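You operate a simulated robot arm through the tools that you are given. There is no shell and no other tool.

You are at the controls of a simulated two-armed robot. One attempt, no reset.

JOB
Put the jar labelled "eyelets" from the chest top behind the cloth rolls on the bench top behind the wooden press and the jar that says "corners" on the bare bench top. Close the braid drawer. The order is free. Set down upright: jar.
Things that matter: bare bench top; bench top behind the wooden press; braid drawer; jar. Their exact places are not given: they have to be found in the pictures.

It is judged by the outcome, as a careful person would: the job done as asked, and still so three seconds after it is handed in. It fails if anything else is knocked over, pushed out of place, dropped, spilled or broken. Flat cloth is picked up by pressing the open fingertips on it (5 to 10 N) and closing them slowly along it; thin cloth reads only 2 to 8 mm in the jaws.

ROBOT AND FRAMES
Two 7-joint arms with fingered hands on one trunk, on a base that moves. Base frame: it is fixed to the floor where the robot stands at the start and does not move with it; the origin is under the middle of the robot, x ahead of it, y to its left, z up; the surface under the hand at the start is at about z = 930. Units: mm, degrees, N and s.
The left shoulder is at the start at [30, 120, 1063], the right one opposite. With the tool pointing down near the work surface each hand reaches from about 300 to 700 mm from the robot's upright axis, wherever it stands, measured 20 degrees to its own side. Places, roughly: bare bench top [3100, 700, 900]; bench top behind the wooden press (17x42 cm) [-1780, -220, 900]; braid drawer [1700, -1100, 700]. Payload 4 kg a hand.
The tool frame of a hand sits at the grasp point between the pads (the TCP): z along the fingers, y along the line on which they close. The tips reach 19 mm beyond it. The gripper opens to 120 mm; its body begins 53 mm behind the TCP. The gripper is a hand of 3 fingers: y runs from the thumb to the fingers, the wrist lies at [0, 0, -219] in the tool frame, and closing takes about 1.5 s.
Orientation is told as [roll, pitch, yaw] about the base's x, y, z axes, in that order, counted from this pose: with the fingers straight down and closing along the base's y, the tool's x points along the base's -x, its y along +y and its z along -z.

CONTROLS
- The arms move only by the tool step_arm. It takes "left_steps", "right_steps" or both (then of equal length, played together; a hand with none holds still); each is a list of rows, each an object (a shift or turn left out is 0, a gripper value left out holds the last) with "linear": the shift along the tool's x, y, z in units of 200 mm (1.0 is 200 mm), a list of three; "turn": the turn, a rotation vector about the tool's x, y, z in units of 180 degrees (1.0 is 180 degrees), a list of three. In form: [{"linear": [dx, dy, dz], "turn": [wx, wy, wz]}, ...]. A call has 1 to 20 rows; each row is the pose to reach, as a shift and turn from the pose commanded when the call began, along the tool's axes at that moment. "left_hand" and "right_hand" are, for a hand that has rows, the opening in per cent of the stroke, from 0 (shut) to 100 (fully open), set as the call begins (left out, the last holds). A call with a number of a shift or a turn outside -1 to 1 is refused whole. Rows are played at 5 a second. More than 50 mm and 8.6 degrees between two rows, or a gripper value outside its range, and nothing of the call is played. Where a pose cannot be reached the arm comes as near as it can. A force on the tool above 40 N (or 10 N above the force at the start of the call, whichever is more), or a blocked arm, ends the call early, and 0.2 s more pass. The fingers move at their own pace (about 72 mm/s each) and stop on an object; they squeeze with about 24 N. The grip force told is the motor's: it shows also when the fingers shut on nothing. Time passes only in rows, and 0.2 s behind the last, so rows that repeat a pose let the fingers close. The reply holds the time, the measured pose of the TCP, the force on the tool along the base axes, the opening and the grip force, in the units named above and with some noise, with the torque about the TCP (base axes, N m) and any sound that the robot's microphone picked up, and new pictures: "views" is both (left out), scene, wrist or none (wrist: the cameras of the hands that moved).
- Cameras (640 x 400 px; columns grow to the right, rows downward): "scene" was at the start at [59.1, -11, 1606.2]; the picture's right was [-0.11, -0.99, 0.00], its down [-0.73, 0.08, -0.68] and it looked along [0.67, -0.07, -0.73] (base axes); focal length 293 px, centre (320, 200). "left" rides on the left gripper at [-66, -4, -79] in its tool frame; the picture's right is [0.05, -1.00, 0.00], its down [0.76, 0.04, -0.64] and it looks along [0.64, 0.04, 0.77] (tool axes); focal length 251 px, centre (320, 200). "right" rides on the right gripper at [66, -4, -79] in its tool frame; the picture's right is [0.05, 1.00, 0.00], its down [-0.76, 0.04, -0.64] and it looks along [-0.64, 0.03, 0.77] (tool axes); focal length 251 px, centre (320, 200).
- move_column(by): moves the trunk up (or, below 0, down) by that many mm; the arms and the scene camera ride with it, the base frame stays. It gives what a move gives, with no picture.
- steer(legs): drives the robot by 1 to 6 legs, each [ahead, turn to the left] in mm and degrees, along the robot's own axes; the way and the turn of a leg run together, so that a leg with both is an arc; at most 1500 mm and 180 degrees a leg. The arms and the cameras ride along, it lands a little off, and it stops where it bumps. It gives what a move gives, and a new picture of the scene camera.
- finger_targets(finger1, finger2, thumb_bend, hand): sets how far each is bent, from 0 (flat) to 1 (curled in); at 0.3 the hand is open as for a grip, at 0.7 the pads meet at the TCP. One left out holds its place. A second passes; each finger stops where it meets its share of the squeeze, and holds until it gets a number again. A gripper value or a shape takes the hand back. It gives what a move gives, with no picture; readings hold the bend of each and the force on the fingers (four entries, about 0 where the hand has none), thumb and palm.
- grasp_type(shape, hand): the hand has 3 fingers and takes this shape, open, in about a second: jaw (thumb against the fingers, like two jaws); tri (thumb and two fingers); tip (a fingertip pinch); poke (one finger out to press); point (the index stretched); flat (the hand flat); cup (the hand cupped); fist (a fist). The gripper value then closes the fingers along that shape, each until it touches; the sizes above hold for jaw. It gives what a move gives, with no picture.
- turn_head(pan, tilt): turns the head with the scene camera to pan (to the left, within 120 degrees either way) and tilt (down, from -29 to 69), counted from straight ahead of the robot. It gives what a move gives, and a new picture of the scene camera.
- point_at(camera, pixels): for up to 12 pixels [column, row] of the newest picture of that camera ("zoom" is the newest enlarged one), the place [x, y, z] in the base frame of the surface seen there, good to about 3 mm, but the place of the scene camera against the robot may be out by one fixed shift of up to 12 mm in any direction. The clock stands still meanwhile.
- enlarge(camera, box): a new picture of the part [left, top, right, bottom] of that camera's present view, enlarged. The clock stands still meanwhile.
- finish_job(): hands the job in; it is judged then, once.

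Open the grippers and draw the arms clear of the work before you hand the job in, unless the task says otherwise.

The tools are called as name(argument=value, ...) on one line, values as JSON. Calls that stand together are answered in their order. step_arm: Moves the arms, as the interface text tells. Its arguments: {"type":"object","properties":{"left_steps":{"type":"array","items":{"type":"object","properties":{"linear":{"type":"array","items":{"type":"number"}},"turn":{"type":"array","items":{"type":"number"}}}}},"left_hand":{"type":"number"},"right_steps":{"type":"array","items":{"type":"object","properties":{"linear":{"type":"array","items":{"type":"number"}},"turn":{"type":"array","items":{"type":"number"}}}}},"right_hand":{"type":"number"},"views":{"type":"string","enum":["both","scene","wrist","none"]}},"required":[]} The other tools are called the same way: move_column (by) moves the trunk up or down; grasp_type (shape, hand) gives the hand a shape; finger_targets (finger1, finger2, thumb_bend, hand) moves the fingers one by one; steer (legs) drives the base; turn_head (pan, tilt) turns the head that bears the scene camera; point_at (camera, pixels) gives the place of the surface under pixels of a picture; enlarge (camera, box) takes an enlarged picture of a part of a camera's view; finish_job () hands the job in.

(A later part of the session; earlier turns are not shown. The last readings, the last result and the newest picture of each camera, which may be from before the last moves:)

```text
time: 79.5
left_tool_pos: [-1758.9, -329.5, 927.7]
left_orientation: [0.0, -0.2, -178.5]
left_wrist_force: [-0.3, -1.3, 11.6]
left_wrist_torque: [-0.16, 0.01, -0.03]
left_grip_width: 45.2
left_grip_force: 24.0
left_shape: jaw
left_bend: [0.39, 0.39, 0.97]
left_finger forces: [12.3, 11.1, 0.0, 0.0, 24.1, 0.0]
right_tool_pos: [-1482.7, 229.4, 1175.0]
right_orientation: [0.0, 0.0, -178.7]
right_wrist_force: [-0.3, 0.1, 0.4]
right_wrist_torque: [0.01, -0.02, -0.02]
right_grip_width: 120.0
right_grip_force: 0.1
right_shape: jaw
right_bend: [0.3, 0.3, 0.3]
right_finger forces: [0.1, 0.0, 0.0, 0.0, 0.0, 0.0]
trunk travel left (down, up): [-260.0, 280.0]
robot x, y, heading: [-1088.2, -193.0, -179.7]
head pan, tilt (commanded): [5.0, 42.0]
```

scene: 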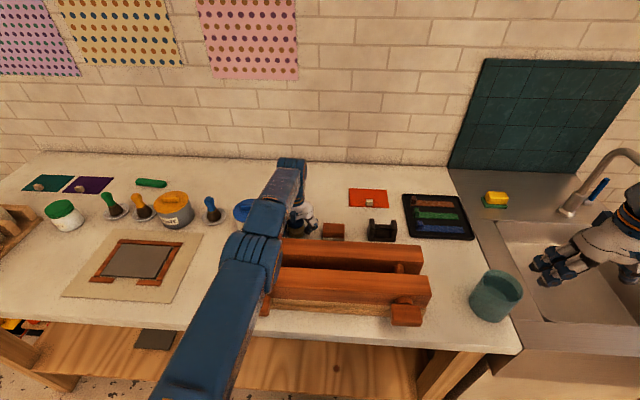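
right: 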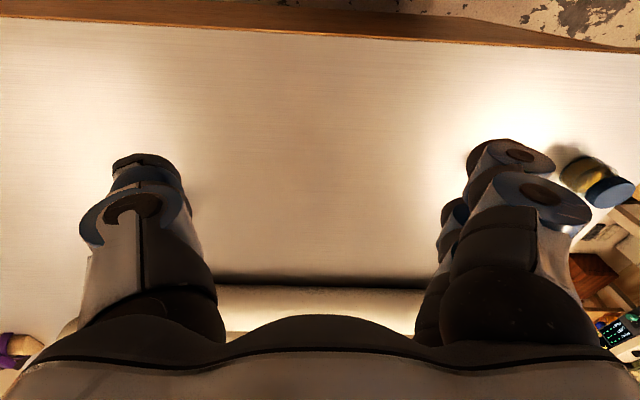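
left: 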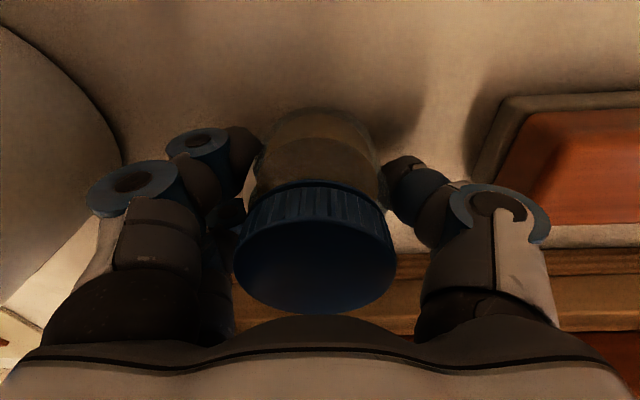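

Contact: +11.6 N. I ease up 1 mm and open the fingers to 62 %, enough to release yet clear of the pot and block.

step_arm(left_steps=[{"linear": [0, 0, -0.005]}, {"linear": [0, 0, -0.006]}], views="none")

step_arm(left_steps=[{"linear": [0, 0, 0]}, {"linear": [0, 0, 0]}, {"linear": [0, 0, 0]}, {"linear": [0, 0, 0]}, {"linear": [0, 0, 0]}], left_hand=62, views="both")

```text
time: 80.1
left_tool_pos: [-1758.3, -330.3, 928.6]
left_orientation: [0.0, -0.1, -178.7]
left_wrist_force: [-3.4, 0.4, 11.1]
left_wrist_torque: [-0.14, 0.04, 0.02]
left_grip_width: 45.2
left_grip_force: 23.8
left_shape: jaw
left_bend: [0.39, 0.39, 0.97]
left_finger forces: [12.3, 10.8, 0.1, 0.1, 24.8, 0.1]
right_tool_pos: [-1482.1, 229.6, 1175.5]
right_orientation: [0.0, 0.0, -178.7]
right_wrist_force: [-1.1, 0.0, -0.8]
right_wrist_torque: [0.02, -0.01, 0.04]
right_grip_width: 120.0
right_grip_force: 0.1
right_shape: jaw
right_bend: [0.3, 0.3, 0.3]
right_finger forces: [0.0, 0.2, 0.0, 0.1, 0.0, 0.1]
trunk travel left (down, up): [-260.0, 280.0]
robot x, y, heading: [-1089.5, -196.9, -180.0]
head pan, tilt (commanded): [5.0, 42.0]
```

```text
time: 81.3
left_tool_pos: [-1759.9, -329.4, 926.6]
left_orientation: [0.0, -0.1, -178.6]
left_wrist_force: [-0.2, 0.3, 0.1]
left_wrist_torque: [0.01, 0.0, 0.0]
left_grip_width: 73.8
left_grip_force: 0.2
left_shape: jaw
left_bend: [0.3, 0.3, 0.91]
left_finger forces: [0.1, 0.0, 0.0, 0.0, 0.0, 0.0]
right_tool_pos: [-1483.6, 230.9, 1174.9]
right_orientation: [0.0, 0.1, -178.7]
right_wrist_force: [-0.2, -0.7, 0.3]
right_wrist_torque: [-0.01, 0.0, 0.03]
right_grip_width: 120.0
right_grip_force: 0.0
right_shape: jaw
right_bend: [0.3, 0.3, 0.3]
right_finger forces: [0.0, 0.0, 0.0, 0.1, 0.1, 0.0]
trunk travel left (down, up): [-260.0, 280.0]
robot x, y, heading: [-1089.0, -198.5, -180.0]
head pan, tilt (commanded): [5.0, 42.0]
```

scene: 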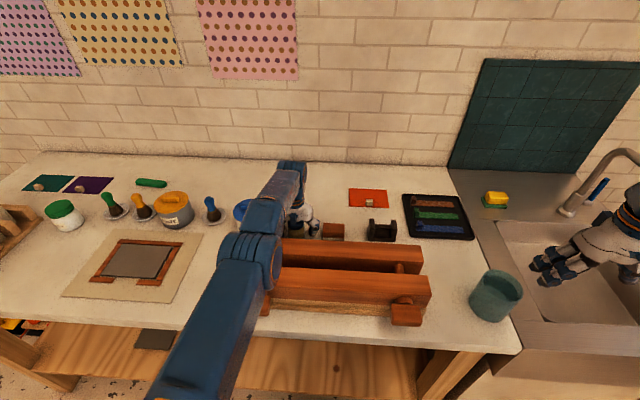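
left: 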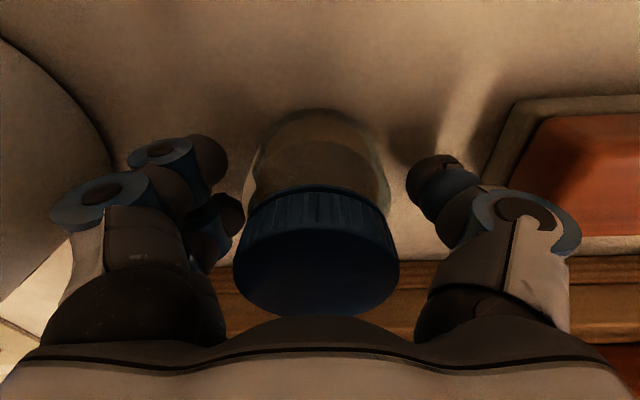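

The jar stands free between the open fingers. I raise straight up by the trunk 200 mm, then check.

move_column(by=210)

step_arm(left_steps=[{"linear": [0, 0, 0]}], views="both")

```text
time: 83.5
left_tool_pos: [-1760.0, -330.2, 1134.9]
left_orientation: [0.0, 0.0, -178.6]
left_wrist_force: [0.1, -0.3, -0.6]
left_wrist_torque: [-0.01, 0.0, 0.01]
left_grip_width: 73.7
left_grip_force: 0.0
left_shape: jaw
left_bend: [0.3, 0.3, 0.91]
left_finger forces: [0.0, 0.0, 0.1, 0.0, 0.0, 0.0]
right_tool_pos: [-1482.1, 229.8, 1383.9]
right_orientation: [0.0, 0.1, -178.7]
right_wrist_force: [-0.3, 0.2, -0.2]
right_wrist_torque: [0.02, 0.0, 0.04]
right_grip_width: 120.0
right_grip_force: 0.2
right_shape: jaw
right_bend: [0.3, 0.3, 0.3]
right_finger forces: [0.0, 0.0, 0.0, 0.0, 0.0, 0.0]
trunk travel left (down, up): [-470.0, 70.0]
robot x, y, heading: [-1084.9, -193.8, -179.8]
head pan, tilt (commanded): [5.0, 42.0]
```

```text
time: 83.9
left_tool_pos: [-1759.7, -331.5, 1135.9]
left_orientation: [0.1, 0.0, -178.6]
left_wrist_force: [1.2, 0.2, 0.6]
left_wrist_torque: [0.0, -0.02, 0.0]
left_grip_width: 73.9
left_grip_force: 0.1
left_shape: jaw
left_bend: [0.3, 0.3, 0.91]
left_finger forces: [0.0, 0.0, 0.0, 0.1, 0.1, 0.0]
right_tool_pos: [-1482.3, 229.2, 1385.3]
right_orientation: [-0.1, 0.1, -178.7]
right_wrist_force: [-0.2, 0.8, -1.0]
right_wrist_torque: [-0.03, -0.01, -0.01]
right_grip_width: 120.1
right_grip_force: 0.0
right_shape: jaw
right_bend: [0.3, 0.3, 0.3]
right_finger forces: [0.0, 0.0, 0.0, 0.0, 0.0, 0.0]
trunk travel left (down, up): [-470.0, 70.0]
robot x, y, heading: [-1087.0, -195.2, -179.8]
head pan, tilt (commanded): [5.0, 42.0]
```

scene: 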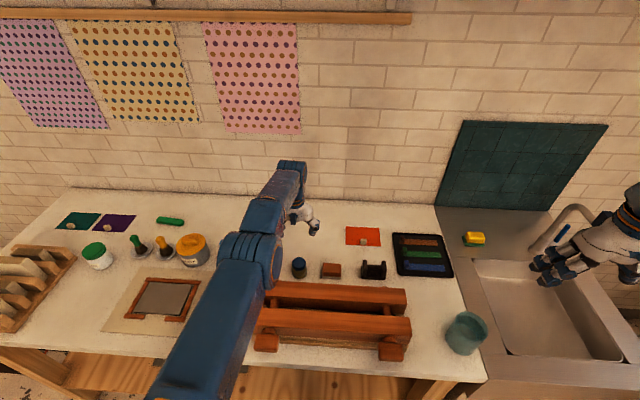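
left: 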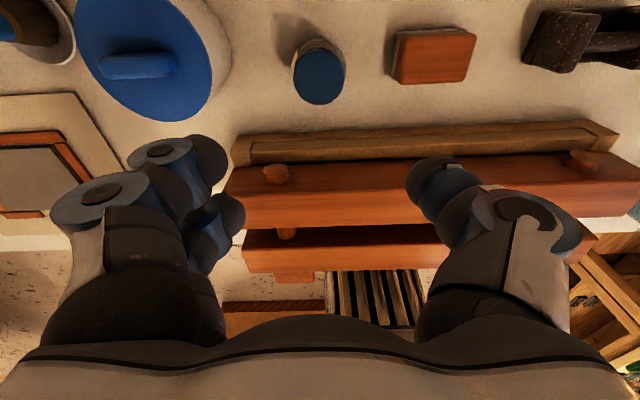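

The jar stands upright behind the press (wrist (318,75)). I enlarge it to check the label.

enlarge(camera="left", box=[280, 30, 360, 110])

point_at(camera="left", pixels=[[319, 78], [400, 40], [410, 75]])

```text
5.00 times, centred on (320, 70) of left
```

zoom: 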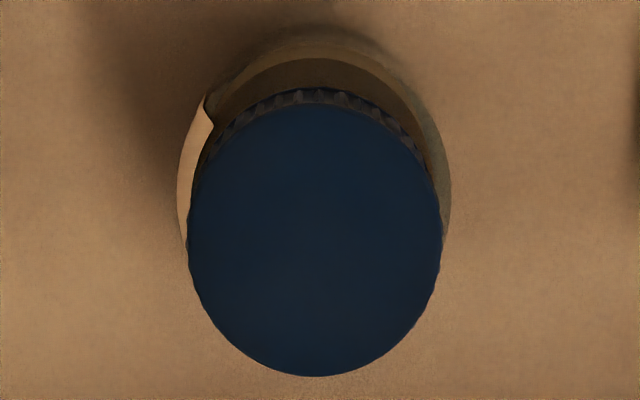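

```text
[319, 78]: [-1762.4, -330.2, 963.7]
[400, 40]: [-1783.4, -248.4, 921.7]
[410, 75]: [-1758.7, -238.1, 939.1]
```

Placed at about [−1762,−330], upright. I draw the left hand back over the press toward the body.

step_arm(left_steps=[{"linear": [0.1, 0, -0.15]}, {"linear": [0.3, 0, -0.25]}, {"linear": [0.5, 0, -0.3]}, {"linear": [0.7, 0, -0.3]}, {"linear": [0.9, 0, -0.3]}, {"linear": [1.0, 0, -0.3]}], views="none")

step_arm(left_steps=[{"linear": [0.2, 0, 0]}, {"linear": [0.4, 0, 0]}, {"linear": [0.6, 0, 0]}, {"linear": [0.6, 0, 0]}], views="none")

steer(legs=[[-250, 0]])

```text
time: 85.3
left_tool_pos: [-1556.4, -326.0, 1194.8]
left_orientation: [0.1, 0.0, -178.5]
left_wrist_force: [-0.1, -0.5, -0.8]
left_wrist_torque: [-0.01, -0.03, 0.01]
left_grip_width: 73.9
left_grip_force: 0.0
left_shape: jaw
left_bend: [0.3, 0.3, 0.91]
left_finger forces: [0.0, 0.1, 0.0, 0.2, 0.0, 0.1]
right_tool_pos: [-1481.9, 229.6, 1385.5]
right_orientation: [0.0, 0.1, -178.7]
right_wrist_force: [0.4, -0.2, 0.2]
right_wrist_torque: [0.0, 0.04, -0.02]
right_grip_width: 120.2
right_grip_force: 0.0
right_shape: jaw
right_bend: [0.3, 0.3, 0.3]
right_finger forces: [0.1, 0.0, 0.1, 0.0, 0.1, 0.0]
trunk travel left (down, up): [-470.0, 70.0]
robot x, y, heading: [-1088.3, -196.9, -180.1]
head pan, tilt (commanded): [5.0, 42.0]
```

```text
time: 86.3
left_tool_pos: [-1437.3, -321.1, 1195.9]
left_orientation: [0.0, -0.1, -178.6]
left_wrist_force: [-0.9, 0.9, 1.0]
left_wrist_torque: [0.02, 0.02, 0.01]
left_grip_width: 74.2
left_grip_force: 0.1
left_shape: jaw
left_bend: [0.3, 0.3, 0.91]
left_finger forces: [0.0, 0.1, 0.0, 0.0, 0.1, 0.0]
right_tool_pos: [-1483.1, 229.1, 1384.5]
right_orientation: [0.0, 0.2, -178.7]
right_wrist_force: [-1.0, 0.1, 0.1]
right_wrist_torque: [-0.03, 0.02, -0.02]
right_grip_width: 119.9
right_grip_force: 0.1
right_shape: jaw
right_bend: [0.3, 0.3, 0.3]
right_finger forces: [0.1, 0.1, 0.0, 0.0, 0.0, 0.0]
trunk travel left (down, up): [-470.0, 70.0]
robot x, y, heading: [-1089.4, -195.8, -179.9]
head pan, tilt (commanded): [5.0, 42.0]
```

```text
time: 88.2
left_tool_pos: [-1181.9, -320.8, 1194.4]
left_orientation: [-0.1, 0.0, -178.3]
left_wrist_force: [0.6, -0.8, 0.0]
left_wrist_torque: [0.01, -0.01, -0.01]
left_grip_width: 73.6
left_grip_force: 0.1
left_shape: jaw
left_bend: [0.3, 0.3, 0.91]
left_finger forces: [0.1, 0.0, 0.0, 0.0, 0.0, 0.1]
right_tool_pos: [-1230.0, 229.6, 1384.0]
right_orientation: [0.0, 0.1, -178.4]
right_wrist_force: [0.1, 0.3, 0.6]
right_wrist_torque: [-0.02, -0.01, 0.04]
right_grip_width: 120.0
right_grip_force: 0.2
right_shape: jaw
right_bend: [0.3, 0.3, 0.3]
right_finger forces: [0.0, 0.0, 0.0, 0.0, 0.1, 0.0]
trunk travel left (down, up): [-470.0, 70.0]
robot x, y, heading: [-836.0, -194.4, -179.5]
head pan, tilt (commanded): [5.0, 42.0]
```

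scene: 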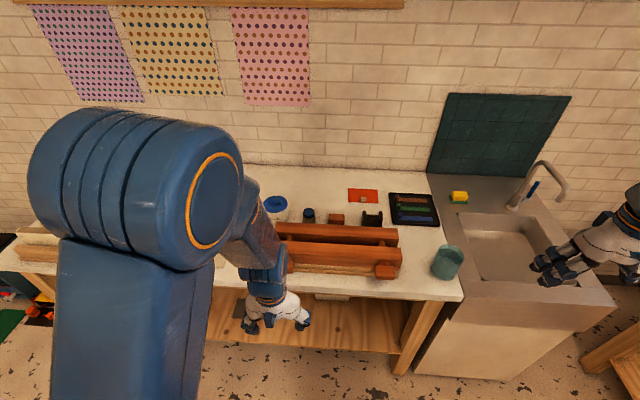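

Backed off. I turn left in 45° stages toward heading −90°.

steer(legs=[[0, 45]])

steer(legs=[[0, 45]])

turn_head(pan=0, tilt=35)

```text
time: 90.7
left_tool_pos: [-995.0, -528.9, 1194.7]
left_orientation: [0.0, 0.3, -134.0]
left_wrist_force: [-0.7, -0.2, -0.3]
left_wrist_torque: [0.01, -0.02, 0.02]
left_grip_width: 74.2
left_grip_force: 0.0
left_shape: jaw
left_bend: [0.3, 0.3, 0.91]
left_finger forces: [0.0, 0.1, 0.0, 0.0, 0.1, 0.0]
right_tool_pos: [-1416.1, -170.1, 1384.1]
right_orientation: [0.0, 0.0, -134.1]
right_wrist_force: [0.0, -0.8, 0.2]
right_wrist_torque: [0.01, -0.03, 0.01]
right_grip_width: 119.9
right_grip_force: 0.1
right_shape: jaw
right_bend: [0.3, 0.3, 0.3]
right_finger forces: [0.0, 0.0, 0.0, 0.1, 0.0, 0.0]
trunk travel left (down, up): [-470.0, 70.0]
robot x, y, heading: [-871.5, -156.7, -134.2]
head pan, tilt (commanded): [5.0, 42.0]
stopped in leg 1: the robot was blocked; the commanded pose is now the measured one
```

scene: 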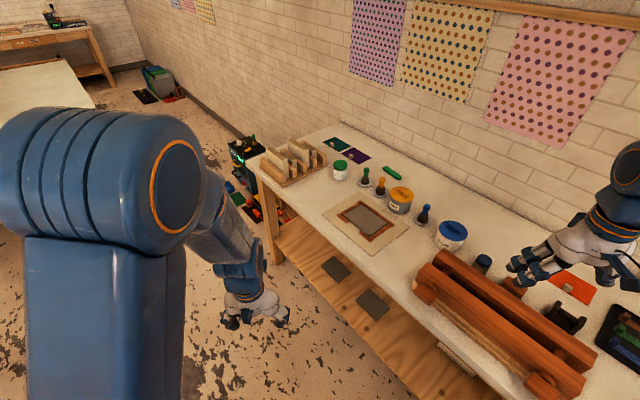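

```text
time: 93.2
left_tool_pos: [-701.7, -514.7, 1195.4]
left_orientation: [0.1, 0.1, -89.4]
left_wrist_force: [-0.4, 0.4, -0.1]
left_wrist_torque: [-0.01, -0.04, -0.04]
left_grip_width: 74.6
left_grip_force: 0.1
left_shape: jaw
left_bend: [0.3, 0.3, 0.91]
left_finger forces: [0.0, 0.0, 0.0, 0.0, 0.0, 0.0]
right_tool_pos: [-1255.6, -553.1, 1384.4]
right_orientation: [0.0, 0.0, -89.5]
right_wrist_force: [-0.7, -0.1, 0.3]
right_wrist_torque: [0.0, -0.04, -0.02]
right_grip_width: 119.9
right_grip_force: 0.0
right_shape: jaw
right_bend: [0.3, 0.3, 0.3]
right_finger forces: [0.0, 0.1, 0.1, 0.1, 0.1, 0.0]
trunk travel left (down, up): [-470.0, 70.0]
robot x, y, heading: [-918.0, -162.3, -88.3]
head pan, tilt (commanded): [5.0, 42.0]
stopped in leg 1: the robot was blocked; the commanded pose is now the measured one
```

scene: 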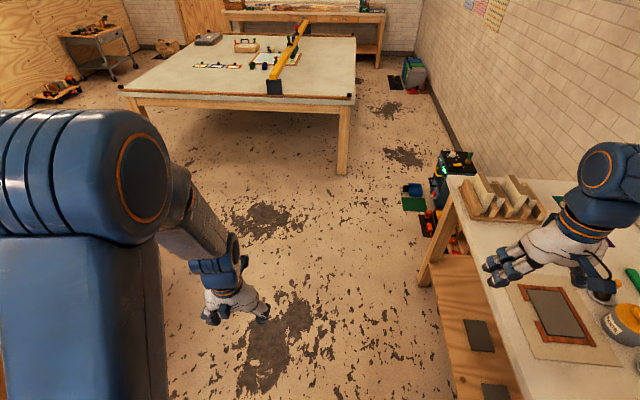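

```text
time: 93.9
left_tool_pos: [-699.1, -515.6, 1195.3]
left_orientation: [-0.2, 0.1, -89.5]
left_wrist_force: [0.7, 0.5, -0.3]
left_wrist_torque: [0.0, 0.01, 0.0]
left_grip_width: 74.3
left_grip_force: 0.0
left_shape: jaw
left_bend: [0.3, 0.3, 0.91]
left_finger forces: [0.0, 0.0, 0.0, 0.0, 0.0, 0.1]
right_tool_pos: [-1251.5, -554.6, 1384.4]
right_orientation: [0.0, 0.0, -89.5]
right_wrist_force: [-0.8, -0.5, -0.3]
right_wrist_torque: [0.0, 0.04, 0.01]
right_grip_width: 120.1
right_grip_force: 0.2
right_shape: jaw
right_bend: [0.3, 0.3, 0.3]
right_finger forces: [0.0, 0.0, 0.0, 0.0, 0.0, 0.0]
trunk travel left (down, up): [-470.0, 70.0]
robot x, y, heading: [-923.3, -162.7, -88.5]
head pan, tilt (commanded): [0.0, 35.0]
```

scene: 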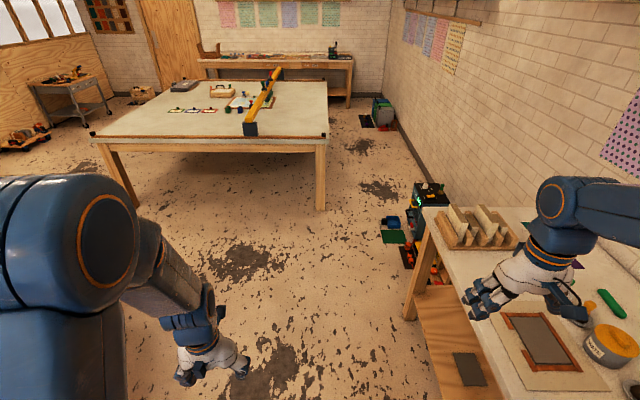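

The turns completed (just drifted about 50 mm each). I drive 480 mm ahead along −y, then look back-right at the jar's label on its −y side.

steer(legs=[[480, 0]])

turn_head(pan=-112, tilt=30)

```text
time: 96.7
left_tool_pos: [-682.3, -993.9, 1195.7]
left_orientation: [0.0, 0.1, -89.0]
left_wrist_force: [0.5, 0.1, 0.4]
left_wrist_torque: [0.0, -0.03, -0.05]
left_grip_width: 74.3
left_grip_force: 0.0
left_shape: jaw
left_bend: [0.3, 0.3, 0.91]
left_finger forces: [0.0, 0.1, 0.0, 0.0, 0.0, 0.0]
right_tool_pos: [-1233.5, -1036.8, 1384.1]
right_orientation: [-0.1, 0.0, -89.2]
right_wrist_force: [0.4, -0.8, -0.4]
right_wrist_torque: [-0.01, -0.01, 0.01]
right_grip_width: 120.1
right_grip_force: 0.1
right_shape: jaw
right_bend: [0.3, 0.3, 0.3]
right_finger forces: [0.0, 0.0, 0.1, 0.1, 0.1, 0.0]
trunk travel left (down, up): [-470.0, 70.0]
robot x, y, heading: [-909.7, -643.4, -88.1]
head pan, tilt (commanded): [0.0, 35.0]
```

scene: 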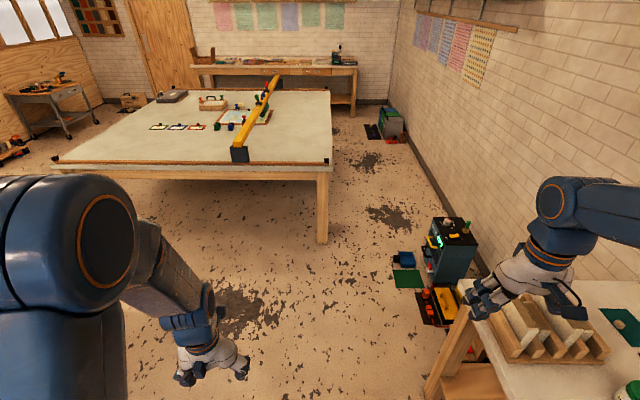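

```text
time: 98.6
left_tool_pos: [-682.3, -995.1, 1194.8]
left_orientation: [0.0, 0.1, -89.1]
left_wrist_force: [-0.5, -0.1, -0.3]
left_wrist_torque: [0.03, 0.04, 0.01]
left_grip_width: 74.3
left_grip_force: 0.0
left_shape: jaw
left_bend: [0.3, 0.3, 0.91]
left_finger forces: [0.0, 0.1, 0.0, 0.0, 0.0, 0.0]
right_tool_pos: [-1234.7, -1038.5, 1383.7]
right_orientation: [0.0, 0.1, -89.1]
right_wrist_force: [-0.5, -0.4, 0.0]
right_wrist_torque: [0.01, 0.03, -0.02]
right_grip_width: 119.9
right_grip_force: 0.1
right_shape: jaw
right_bend: [0.3, 0.3, 0.3]
right_finger forces: [0.1, 0.0, 0.0, 0.0, 0.1, 0.0]
trunk travel left (down, up): [-470.0, 70.0]
robot x, y, heading: [-909.2, -643.8, -87.9]
head pan, tilt (commanded): [-112.0, 30.0]
```

scene: 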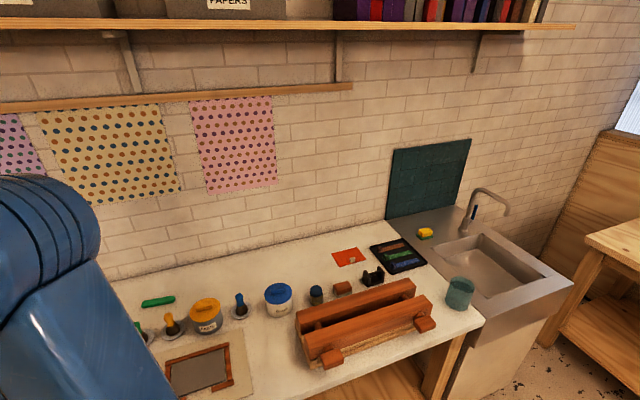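

enlarge(camera="scene", box=[290, 270, 350, 320])

```text
8.00 times, centred on (320, 295) of scene
```

zoom: 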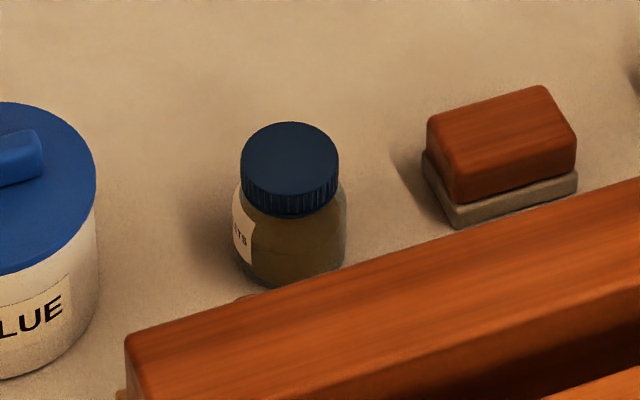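

The label's other end reads "…TS", so EYELETS is confirmed, standing upright behind the press. Now I turn toward +x for the CORNERS jar.

steer(legs=[[0, 40]])

steer(legs=[[0, 40]])

steer(legs=[[0, 32]])

turn_head(pan=0, tilt=35)

```text
time: 100.9
left_tool_pos: [-510.5, -768.3, 1194.9]
left_orientation: [0.1, 0.1, -49.3]
left_wrist_force: [1.4, -0.4, -0.4]
left_wrist_torque: [-0.01, -0.01, 0.03]
left_grip_width: 74.6
left_grip_force: 0.1
left_shape: jaw
left_bend: [0.3, 0.3, 0.91]
left_finger forces: [0.1, 0.0, 0.0, 0.0, 0.0, 0.0]
right_tool_pos: [-907.6, -1154.7, 1383.3]
right_orientation: [0.0, 0.2, -49.3]
right_wrist_force: [-1.1, 0.0, 0.2]
right_wrist_torque: [0.06, -0.02, 0.01]
right_grip_width: 119.8
right_grip_force: 0.1
right_shape: jaw
right_bend: [0.3, 0.3, 0.3]
right_finger forces: [0.1, 0.0, 0.0, 0.0, 0.0, 0.0]
trunk travel left (down, up): [-470.0, 70.0]
robot x, y, heading: [-941.5, -670.9, -48.0]
head pan, tilt (commanded): [-112.0, 30.0]
```

scene: 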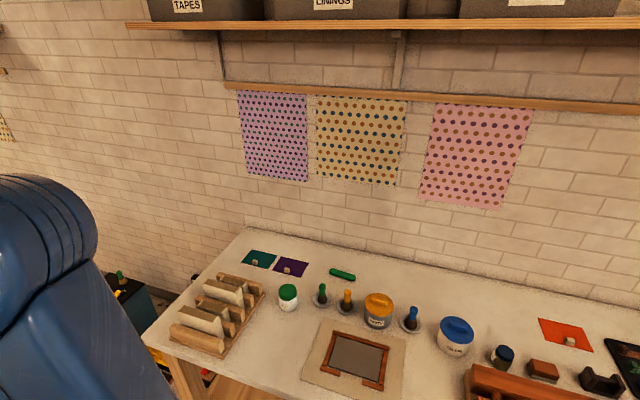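

```text
time: 103.5
left_tool_pos: [-543.7, -472.9, 1196.5]
left_orientation: [0.0, 0.0, -9.5]
left_wrist_force: [-0.4, -1.0, 0.0]
left_wrist_torque: [0.0, 0.02, 0.01]
left_grip_width: 74.2
left_grip_force: 0.1
left_shape: jaw
left_bend: [0.3, 0.3, 0.91]
left_finger forces: [0.0, 0.0, 0.0, 0.0, 0.0, 0.0]
right_tool_pos: [-602.3, -1024.5, 1383.4]
right_orientation: [0.0, -0.1, -9.6]
right_wrist_force: [0.1, 0.1, -0.1]
right_wrist_torque: [0.02, -0.03, 0.01]
right_grip_width: 120.1
right_grip_force: 0.1
right_shape: jaw
right_bend: [0.3, 0.3, 0.3]
right_finger forces: [0.0, 0.0, 0.1, 0.0, 0.0, 0.0]
trunk travel left (down, up): [-470.0, 70.0]
robot x, y, heading: [-940.8, -717.9, -8.4]
head pan, tilt (commanded): [-112.0, 30.0]
stopped in leg 1: the robot was blocked; the commanded pose is now the measured one
```

scene: 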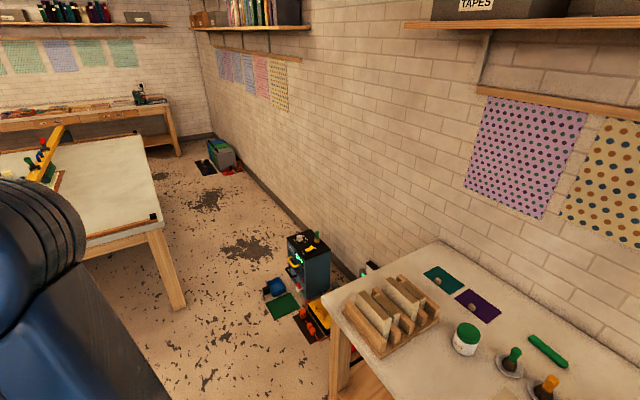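

```text
time: 105.5
left_tool_pos: [-734.6, -301.4, 1196.7]
left_orientation: [0.0, 0.0, 22.4]
left_wrist_force: [0.0, -1.0, 0.5]
left_wrist_torque: [0.03, 0.0, -0.01]
left_grip_width: 74.4
left_grip_force: 0.1
left_shape: jaw
left_bend: [0.3, 0.3, 0.91]
left_finger forces: [0.0, 0.0, 0.0, 0.0, 0.1, 0.1]
right_tool_pos: [-494.3, -799.4, 1384.6]
right_orientation: [0.0, 0.0, 22.1]
right_wrist_force: [0.2, 0.5, -0.9]
right_wrist_torque: [0.03, 0.0, 0.0]
right_grip_width: 120.0
right_grip_force: 0.1
right_shape: jaw
right_bend: [0.3, 0.3, 0.3]
right_finger forces: [0.1, 0.0, 0.0, 0.0, 0.0, 0.0]
trunk travel left (down, up): [-470.0, 70.0]
robot x, y, heading: [-931.6, -746.9, 23.4]
head pan, tilt (commanded): [-112.0, 30.0]
```

scene: 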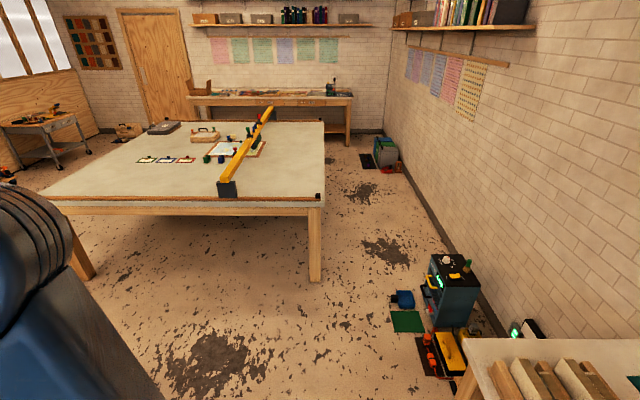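

```text
time: 107.4
left_tool_pos: [-733.2, -298.5, 1194.9]
left_orientation: [-0.1, 0.1, 22.4]
left_wrist_force: [0.2, 0.0, 0.5]
left_wrist_torque: [-0.03, -0.04, 0.0]
left_grip_width: 74.3
left_grip_force: 0.0
left_shape: jaw
left_bend: [0.3, 0.3, 0.91]
left_finger forces: [0.0, 0.0, 0.0, 0.0, 0.1, 0.1]
right_tool_pos: [-493.5, -796.2, 1384.9]
right_orientation: [0.0, 0.0, 22.3]
right_wrist_force: [-0.7, -0.1, 0.1]
right_wrist_torque: [-0.01, -0.02, -0.01]
right_grip_width: 120.0
right_grip_force: 0.0
right_shape: jaw
right_bend: [0.3, 0.3, 0.3]
right_finger forces: [0.1, 0.0, 0.0, 0.0, 0.0, 0.0]
trunk travel left (down, up): [-470.0, 70.0]
robot x, y, heading: [-930.2, -745.3, 23.6]
head pan, tilt (commanded): [0.0, 35.0]
```

scene: 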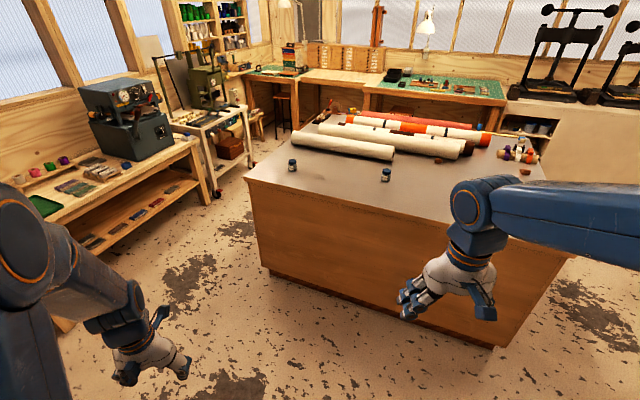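

Corners jar is visible at (385,174) and rivets at (292,166) on the chest. I drive toward a spot behind the chest, about [−250,−370], then square up to heading 0.

steer(legs=[[0, 5.4], [776, 0]])

steer(legs=[[0, -29]])

```text
time: 112.1
left_tool_pos: [-96.9, 88.6, 1196.4]
left_orientation: [-0.1, 0.1, 27.4]
left_wrist_force: [-0.3, -1.0, 0.1]
left_wrist_torque: [0.01, 0.02, 0.02]
left_grip_width: 74.4
left_grip_force: 0.0
left_shape: jaw
left_bend: [0.3, 0.3, 0.91]
left_finger forces: [0.0, 0.1, 0.1, 0.1, 0.1, 0.0]
right_tool_pos: [188.0, -386.6, 1384.2]
right_orientation: [-0.1, 0.1, 27.3]
right_wrist_force: [-0.4, -0.4, -0.8]
right_wrist_torque: [-0.04, -0.04, 0.03]
right_grip_width: 120.2
right_grip_force: 0.1
right_shape: jaw
right_bend: [0.3, 0.3, 0.3]
right_finger forces: [0.0, 0.0, 0.0, 0.1, 0.0, 0.1]
trunk travel left (down, up): [-470.0, 70.0]
robot x, y, heading: [-253.5, -377.8, 28.7]
head pan, tilt (commanded): [0.0, 35.0]
```

scene: 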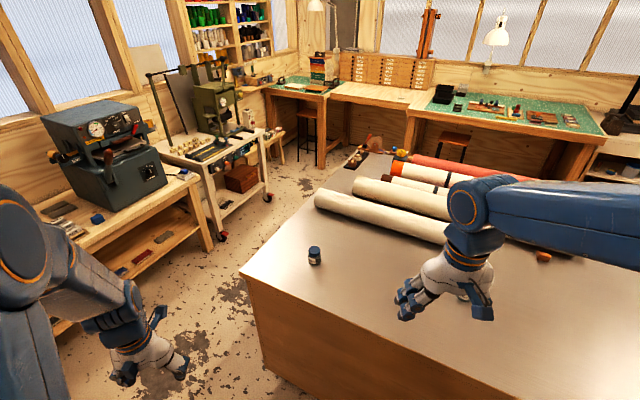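

```text
time: 113.9
left_tool_pos: [111.8, -47.0, 1196.3]
left_orientation: [-0.2, 0.0, -2.2]
left_wrist_force: [0.3, 0.5, -1.0]
left_wrist_torque: [-0.01, -0.03, -0.03]
left_grip_width: 74.5
left_grip_force: 0.0
left_shape: jaw
left_bend: [0.3, 0.3, 0.91]
left_finger forces: [0.0, 0.0, 0.0, 0.1, 0.0, 0.1]
right_tool_pos: [128.3, -600.4, 1385.2]
right_orientation: [-0.1, 0.0, -2.3]
right_wrist_force: [0.6, -1.0, 0.0]
right_wrist_torque: [0.0, -0.04, 0.02]
right_grip_width: 120.1
right_grip_force: 0.1
right_shape: jaw
right_bend: [0.3, 0.3, 0.3]
right_finger forces: [0.1, 0.0, 0.0, 0.0, 0.0, 0.0]
trunk travel left (down, up): [-470.0, 70.0]
robot x, y, heading: [-250.3, -343.0, -0.4]
head pan, tilt (commanded): [0.0, 35.0]
```

scene: 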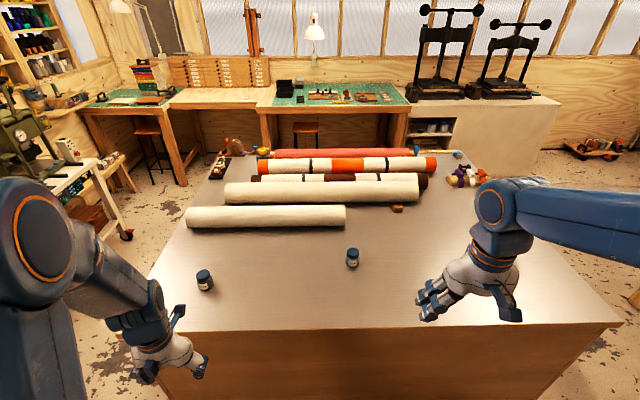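

Squared up at [−250,−343]; corners jar at (352,258) in view. I drive ahead 240 mm and then lower the trunk, first raising the left hand so it stays high.

steer(legs=[[240, 0]])

step_arm(left_steps=[{"linear": [0, 0, -0.2]}, {"linear": [0, 0, -0.4]}, {"linear": [0, 0, -0.6]}, {"linear": [0, 0, -0.8]}, {"linear": [0, 0, -0.95]}, {"linear": [0, 0, -0.95]}], views="none")

move_column(by=-195)

step_arm(right_steps=[{"linear": [0, 0, 0]}], views="both")

```text
time: 115.7
left_tool_pos: [355.6, -49.2, 1196.1]
left_orientation: [0.0, 0.1, -2.1]
left_wrist_force: [-0.3, -0.5, 0.1]
left_wrist_torque: [0.0, 0.01, -0.03]
left_grip_width: 74.5
left_grip_force: 0.0
left_shape: jaw
left_bend: [0.3, 0.3, 0.91]
left_finger forces: [0.0, 0.0, 0.1, 0.0, 0.0, 0.1]
right_tool_pos: [369.7, -600.6, 1383.9]
right_orientation: [0.0, 0.0, -2.1]
right_wrist_force: [0.1, 1.0, 0.5]
right_wrist_torque: [0.0, -0.03, -0.01]
right_grip_width: 120.0
right_grip_force: 0.0
right_shape: jaw
right_bend: [0.3, 0.3, 0.3]
right_finger forces: [0.0, 0.1, 0.0, 0.0, 0.0, 0.0]
trunk travel left (down, up): [-470.0, 70.0]
robot x, y, heading: [-9.7, -347.0, -0.5]
head pan, tilt (commanded): [0.0, 35.0]
```

scene: 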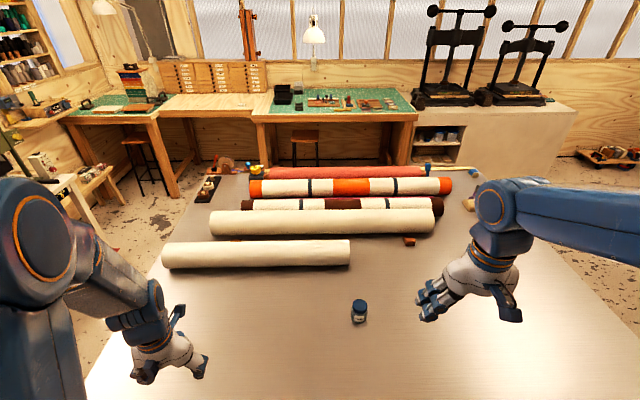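

```text
time: 117.1
left_tool_pos: [355.7, -47.4, 1385.5]
left_orientation: [-0.1, 0.2, -2.0]
left_wrist_force: [0.8, 0.0, 0.4]
left_wrist_torque: [0.03, -0.02, 0.01]
left_grip_width: 74.3
left_grip_force: 0.0
left_shape: jaw
left_bend: [0.3, 0.3, 0.91]
left_finger forces: [0.1, 0.1, 0.0, 0.0, 0.0, 0.0]
right_tool_pos: [370.7, -601.9, 1384.1]
right_orientation: [-0.1, 0.1, -2.1]
right_wrist_force: [0.5, -0.1, 0.3]
right_wrist_torque: [0.0, -0.03, -0.01]
right_grip_width: 120.1
right_grip_force: 0.0
right_shape: jaw
right_bend: [0.3, 0.3, 0.3]
right_finger forces: [0.0, 0.0, 0.0, 0.1, 0.0, 0.1]
trunk travel left (down, up): [-470.0, 70.0]
robot x, y, heading: [-8.4, -344.5, -0.4]
head pan, tilt (commanded): [0.0, 35.0]
```

```text
time: 119.2
left_tool_pos: [355.7, -47.9, 1189.4]
left_orientation: [-0.1, 0.2, -2.2]
left_wrist_force: [0.0, -0.1, 0.1]
left_wrist_torque: [0.01, 0.03, -0.01]
left_grip_width: 74.3
left_grip_force: 0.2
left_shape: jaw
left_bend: [0.3, 0.3, 0.91]
left_finger forces: [0.0, 0.0, 0.1, 0.0, 0.0, 0.1]
right_tool_pos: [370.3, -601.3, 1190.0]
right_orientation: [-0.1, 0.0, -2.1]
right_wrist_force: [0.1, -0.3, 0.3]
right_wrist_torque: [-0.06, 0.02, 0.0]
right_grip_width: 119.9
right_grip_force: 0.1
right_shape: jaw
right_bend: [0.3, 0.3, 0.3]
right_finger forces: [0.0, 0.1, 0.1, 0.0, 0.0, 0.1]
trunk travel left (down, up): [-275.0, 265.0]
robot x, y, heading: [-8.0, -346.8, -0.2]
head pan, tilt (commanded): [0.0, 35.0]
```

```text
time: 119.6
left_tool_pos: [355.7, -47.7, 1189.7]
left_orientation: [-0.1, 0.1, -2.1]
left_wrist_force: [0.1, 0.2, -1.0]
left_wrist_torque: [-0.01, 0.02, 0.01]
left_grip_width: 74.1
left_grip_force: 0.1
left_shape: jaw
left_bend: [0.3, 0.3, 0.91]
left_finger forces: [0.0, 0.0, 0.0, 0.0, 0.0, 0.1]
right_tool_pos: [369.8, -602.1, 1189.8]
right_orientation: [-0.2, 0.0, -2.1]
right_wrist_force: [-0.2, -0.2, -0.6]
right_wrist_torque: [-0.02, -0.01, 0.02]
right_grip_width: 120.1
right_grip_force: 0.1
right_shape: jaw
right_bend: [0.3, 0.3, 0.3]
right_finger forces: [0.1, 0.0, 0.0, 0.0, 0.0, 0.1]
trunk travel left (down, up): [-275.0, 265.0]
robot x, y, heading: [-5.6, -345.7, -0.1]
head pan, tilt (commanded): [0.0, 35.0]
```

scene: 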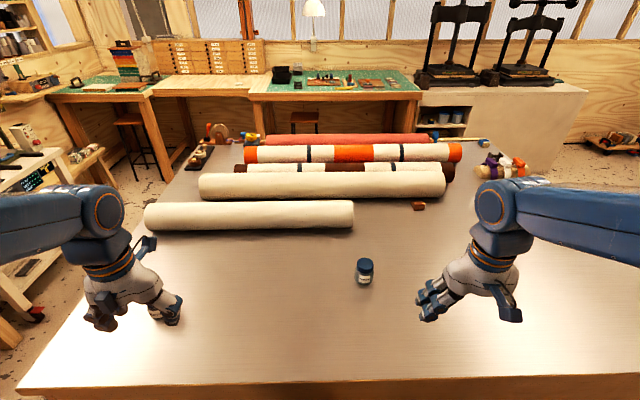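
right: 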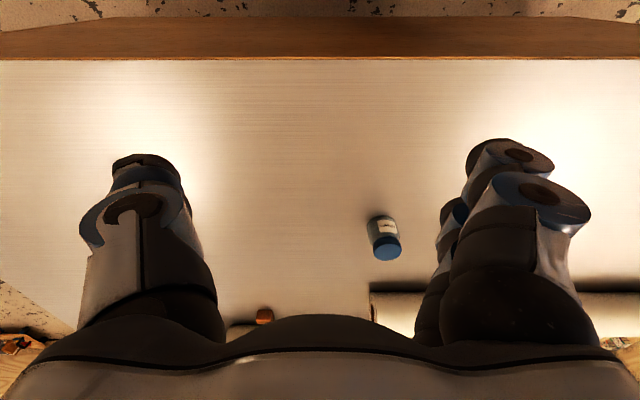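

I measure the corners jar from the right wrist camera at (384,247) and the scene.

point_at(camera="right", pixels=[[386, 247], [386, 242], [387, 252], [382, 226], [360, 230]])

point_at(camera="scene", pixels=[[365, 265], [364, 282]])

enlarge(camera="right", box=[354, 205, 418, 270])

```text
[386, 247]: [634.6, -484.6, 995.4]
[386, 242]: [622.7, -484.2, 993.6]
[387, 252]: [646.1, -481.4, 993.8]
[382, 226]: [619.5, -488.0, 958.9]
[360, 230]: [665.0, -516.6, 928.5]
```

```text
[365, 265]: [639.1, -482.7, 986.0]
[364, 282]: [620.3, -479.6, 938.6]
```

```text
6.15 times, centred on (386, 238) of right
```

zoom: 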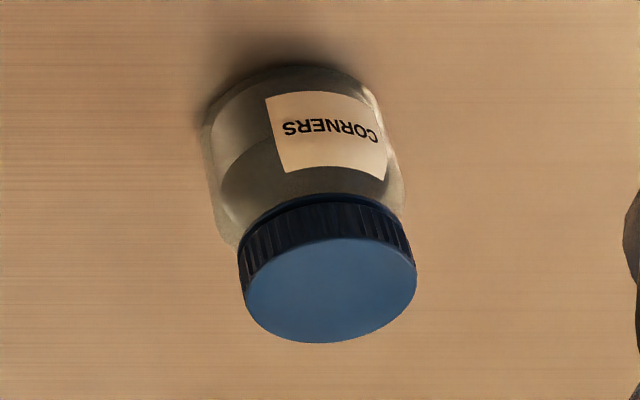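

The lid centre is near wrist (387,252), i.e. about [646,−482,994]. I move the right hand above it in two stages.

step_arm(right_steps=[{"linear": [-0.19, 0.09, 0.02]}, {"linear": [-0.38, 0.18, 0.04]}, {"linear": [-0.57, 0.27, 0.06]}, {"linear": [-0.76, 0.36, 0.08]}, {"linear": [-0.95, 0.455, 0.1]}, {"linear": [-0.95, 0.455, 0.1]}], right_hand=85, views="none")

step_arm(right_steps=[{"linear": [-0.15, 0.07, 0.1]}, {"linear": [-0.3, 0.14, 0.2]}, {"linear": [-0.38, 0.19, 0.35]}, {"linear": [-0.38, 0.19, 0.35]}], right_hand=85, views="wrist")

```text
time: 121.0
left_tool_pos: [354.4, -47.5, 1190.6]
left_orientation: [0.0, 0.0, -2.0]
left_wrist_force: [0.5, 0.2, 0.0]
left_wrist_torque: [0.02, -0.02, -0.01]
left_grip_width: 74.5
left_grip_force: 0.1
left_shape: jaw
left_bend: [0.3, 0.3, 0.91]
left_finger forces: [0.0, 0.1, 0.0, 0.0, 0.0, 0.1]
right_tool_pos: [562.2, -519.1, 1168.3]
right_orientation: [-0.1, 0.0, -2.1]
right_wrist_force: [0.5, 0.6, 0.7]
right_wrist_torque: [0.0, 0.02, -0.03]
right_grip_width: 102.2
right_grip_force: 0.0
right_shape: jaw
right_bend: [0.25, 0.25, 0.11]
right_finger forces: [0.0, 0.1, 0.1, 0.0, 0.0, 0.0]
trunk travel left (down, up): [-275.0, 265.0]
robot x, y, heading: [-8.6, -347.1, -0.5]
head pan, tilt (commanded): [0.0, 35.0]
```

```text
time: 122.0
left_tool_pos: [355.5, -48.2, 1191.0]
left_orientation: [-0.1, -0.1, -2.1]
left_wrist_force: [-0.4, 0.6, -0.8]
left_wrist_torque: [0.01, 0.0, -0.02]
left_grip_width: 74.4
left_grip_force: 0.0
left_shape: jaw
left_bend: [0.3, 0.3, 0.91]
left_finger forces: [0.0, 0.0, 0.0, 0.0, 0.0, 0.1]
right_tool_pos: [641.5, -483.4, 1100.0]
right_orientation: [0.0, 0.1, -2.1]
right_wrist_force: [-0.2, -0.2, 0.7]
right_wrist_torque: [0.0, 0.02, 0.02]
right_grip_width: 102.3
right_grip_force: 0.0
right_shape: jaw
right_bend: [0.25, 0.25, 0.11]
right_finger forces: [0.1, 0.0, 0.0, 0.0, 0.0, 0.0]
trunk travel left (down, up): [-275.0, 265.0]
robot x, y, heading: [-6.2, -345.9, -0.6]
head pan, tilt (commanded): [0.0, 35.0]
```

right: 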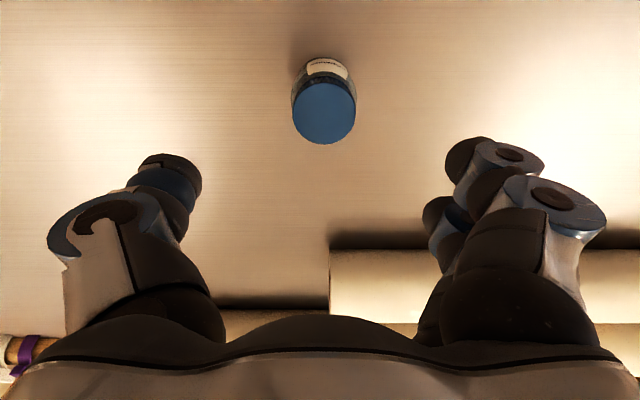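

I measure the lid centre at (324,111).

point_at(camera="right", pixels=[[324, 111], [324, 90], [324, 138], [295, 110], [352, 110], [400, 110]])

```text
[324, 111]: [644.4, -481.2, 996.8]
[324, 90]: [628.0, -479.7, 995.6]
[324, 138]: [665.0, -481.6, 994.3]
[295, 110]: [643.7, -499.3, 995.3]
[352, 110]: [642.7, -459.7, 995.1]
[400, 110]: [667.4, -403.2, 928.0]
```

Lid centre [645,−480.5]. I shift 3 mm and descend to TCP z≈959.

step_arm(right_steps=[{"linear": [-0.017, 0.015, 0.1]}, {"linear": [-0.017, 0.015, 0.3]}, {"linear": [-0.017, 0.015, 0.5]}, {"linear": [-0.017, 0.015, 0.62]}, {"linear": [-0.017, 0.015, 0.7]}, {"linear": [-0.017, 0.015, 0.7]}], right_hand=85, views="wrist")

```text
time: 123.4
left_tool_pos: [355.3, -47.2, 1190.2]
left_orientation: [-0.1, 0.1, -2.1]
left_wrist_force: [-0.1, 0.7, 0.6]
left_wrist_torque: [0.02, 0.04, 0.01]
left_grip_width: 74.5
left_grip_force: 0.1
left_shape: jaw
left_bend: [0.3, 0.3, 0.91]
left_finger forces: [0.1, 0.0, 0.0, 0.0, 0.0, 0.0]
right_tool_pos: [642.5, -479.3, 958.5]
right_orientation: [-0.1, 0.0, -2.2]
right_wrist_force: [0.5, -0.1, -0.2]
right_wrist_torque: [0.01, 0.0, 0.03]
right_grip_width: 102.3
right_grip_force: 0.1
right_shape: jaw
right_bend: [0.25, 0.25, 0.11]
right_finger forces: [0.1, 0.1, 0.0, 0.0, 0.0, 0.0]
trunk travel left (down, up): [-275.0, 265.0]
robot x, y, heading: [-9.0, -346.2, -0.3]
head pan, tilt (commanded): [0.0, 35.0]
```

right: 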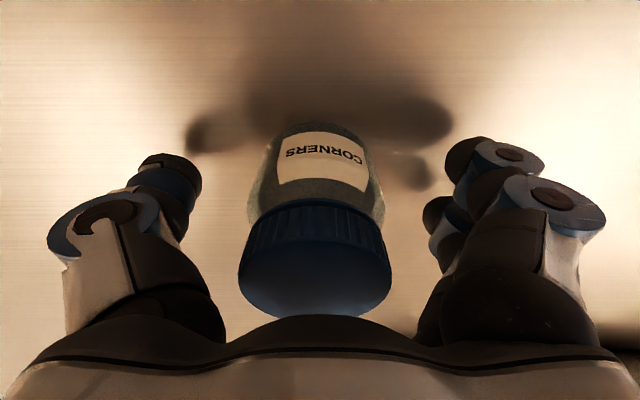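

The jar labelled CORNERS sits between thumb and fingers. I close the right hand.

step_arm(right_steps=[{"linear": [0, 0, 0]}, {"linear": [0, 0, 0]}, {"linear": [0, 0, 0]}, {"linear": [0, 0, 0]}, {"linear": [0, 0, 0]}, {"linear": [0, 0, 0]}, {"linear": [0, 0, 0]}, {"linear": [0, 0, 0]}, {"linear": [0, 0, 0]}], right_hand=0, views="none")

step_arm(right_steps=[{"linear": [0, 0, -0.08]}, {"linear": [0, 0, -0.25]}, {"linear": [0, 0, -0.45]}, {"linear": [0, 0, -0.65]}, {"linear": [0, 0, -0.85]}, {"linear": [0, 0, -1.0]}, {"linear": [0, 0, -1.0]}], views="both")

```text
time: 125.4
left_tool_pos: [356.2, -47.4, 1187.7]
left_orientation: [-0.1, 0.1, -2.1]
left_wrist_force: [-0.3, -0.6, 0.8]
left_wrist_torque: [-0.03, -0.02, -0.03]
left_grip_width: 74.4
left_grip_force: 0.1
left_shape: jaw
left_bend: [0.3, 0.3, 0.91]
left_finger forces: [0.0, 0.1, 0.1, 0.0, 0.0, 0.0]
right_tool_pos: [642.9, -480.0, 958.6]
right_orientation: [-0.1, 0.0, -2.1]
right_wrist_force: [-0.5, 0.3, 0.9]
right_wrist_torque: [0.01, -0.01, -0.01]
right_grip_width: 44.3
right_grip_force: 23.8
right_shape: jaw
right_bend: [0.43, 0.38, 0.96]
right_finger forces: [8.6, 11.1, 0.1, 0.0, 20.5, 0.0]
trunk travel left (down, up): [-275.0, 265.0]
robot x, y, heading: [-9.6, -347.8, -0.3]
head pan, tilt (commanded): [0.0, 35.0]
```

```text
time: 127.0
left_tool_pos: [355.4, -47.9, 1189.8]
left_orientation: [-0.1, 0.2, -2.1]
left_wrist_force: [0.0, -0.7, 0.0]
left_wrist_torque: [0.02, 0.01, -0.04]
left_grip_width: 74.5
left_grip_force: 0.0
left_shape: jaw
left_bend: [0.3, 0.3, 0.91]
left_finger forces: [0.0, 0.0, 0.0, 0.1, 0.0, 0.1]
right_tool_pos: [643.1, -480.2, 1158.8]
right_orientation: [-0.1, 0.2, -2.2]
right_wrist_force: [-0.1, 0.0, -1.7]
right_wrist_torque: [-0.01, -0.01, 0.0]
right_grip_width: 44.4
right_grip_force: 24.4
right_shape: jaw
right_bend: [0.43, 0.38, 0.96]
right_finger forces: [8.5, 11.1, 0.0, 0.0, 20.5, 0.0]
trunk travel left (down, up): [-275.0, 265.0]
robot x, y, heading: [-9.0, -344.4, -0.2]
head pan, tilt (commanded): [0.0, 35.0]
```

scene: 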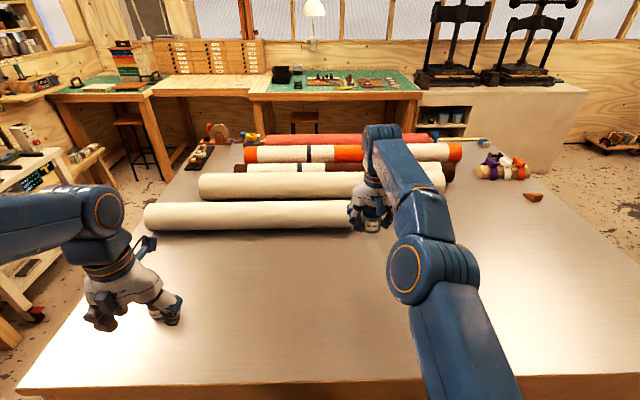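
right: 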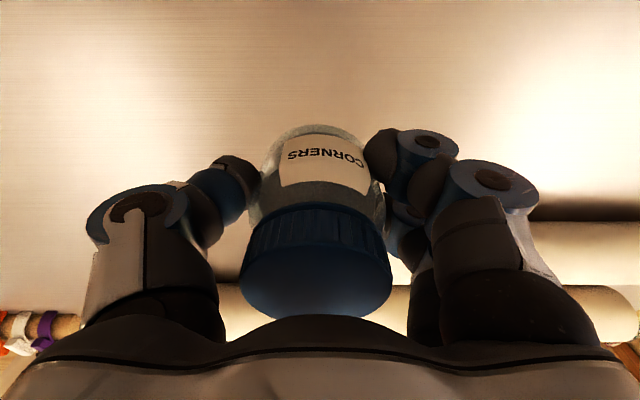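

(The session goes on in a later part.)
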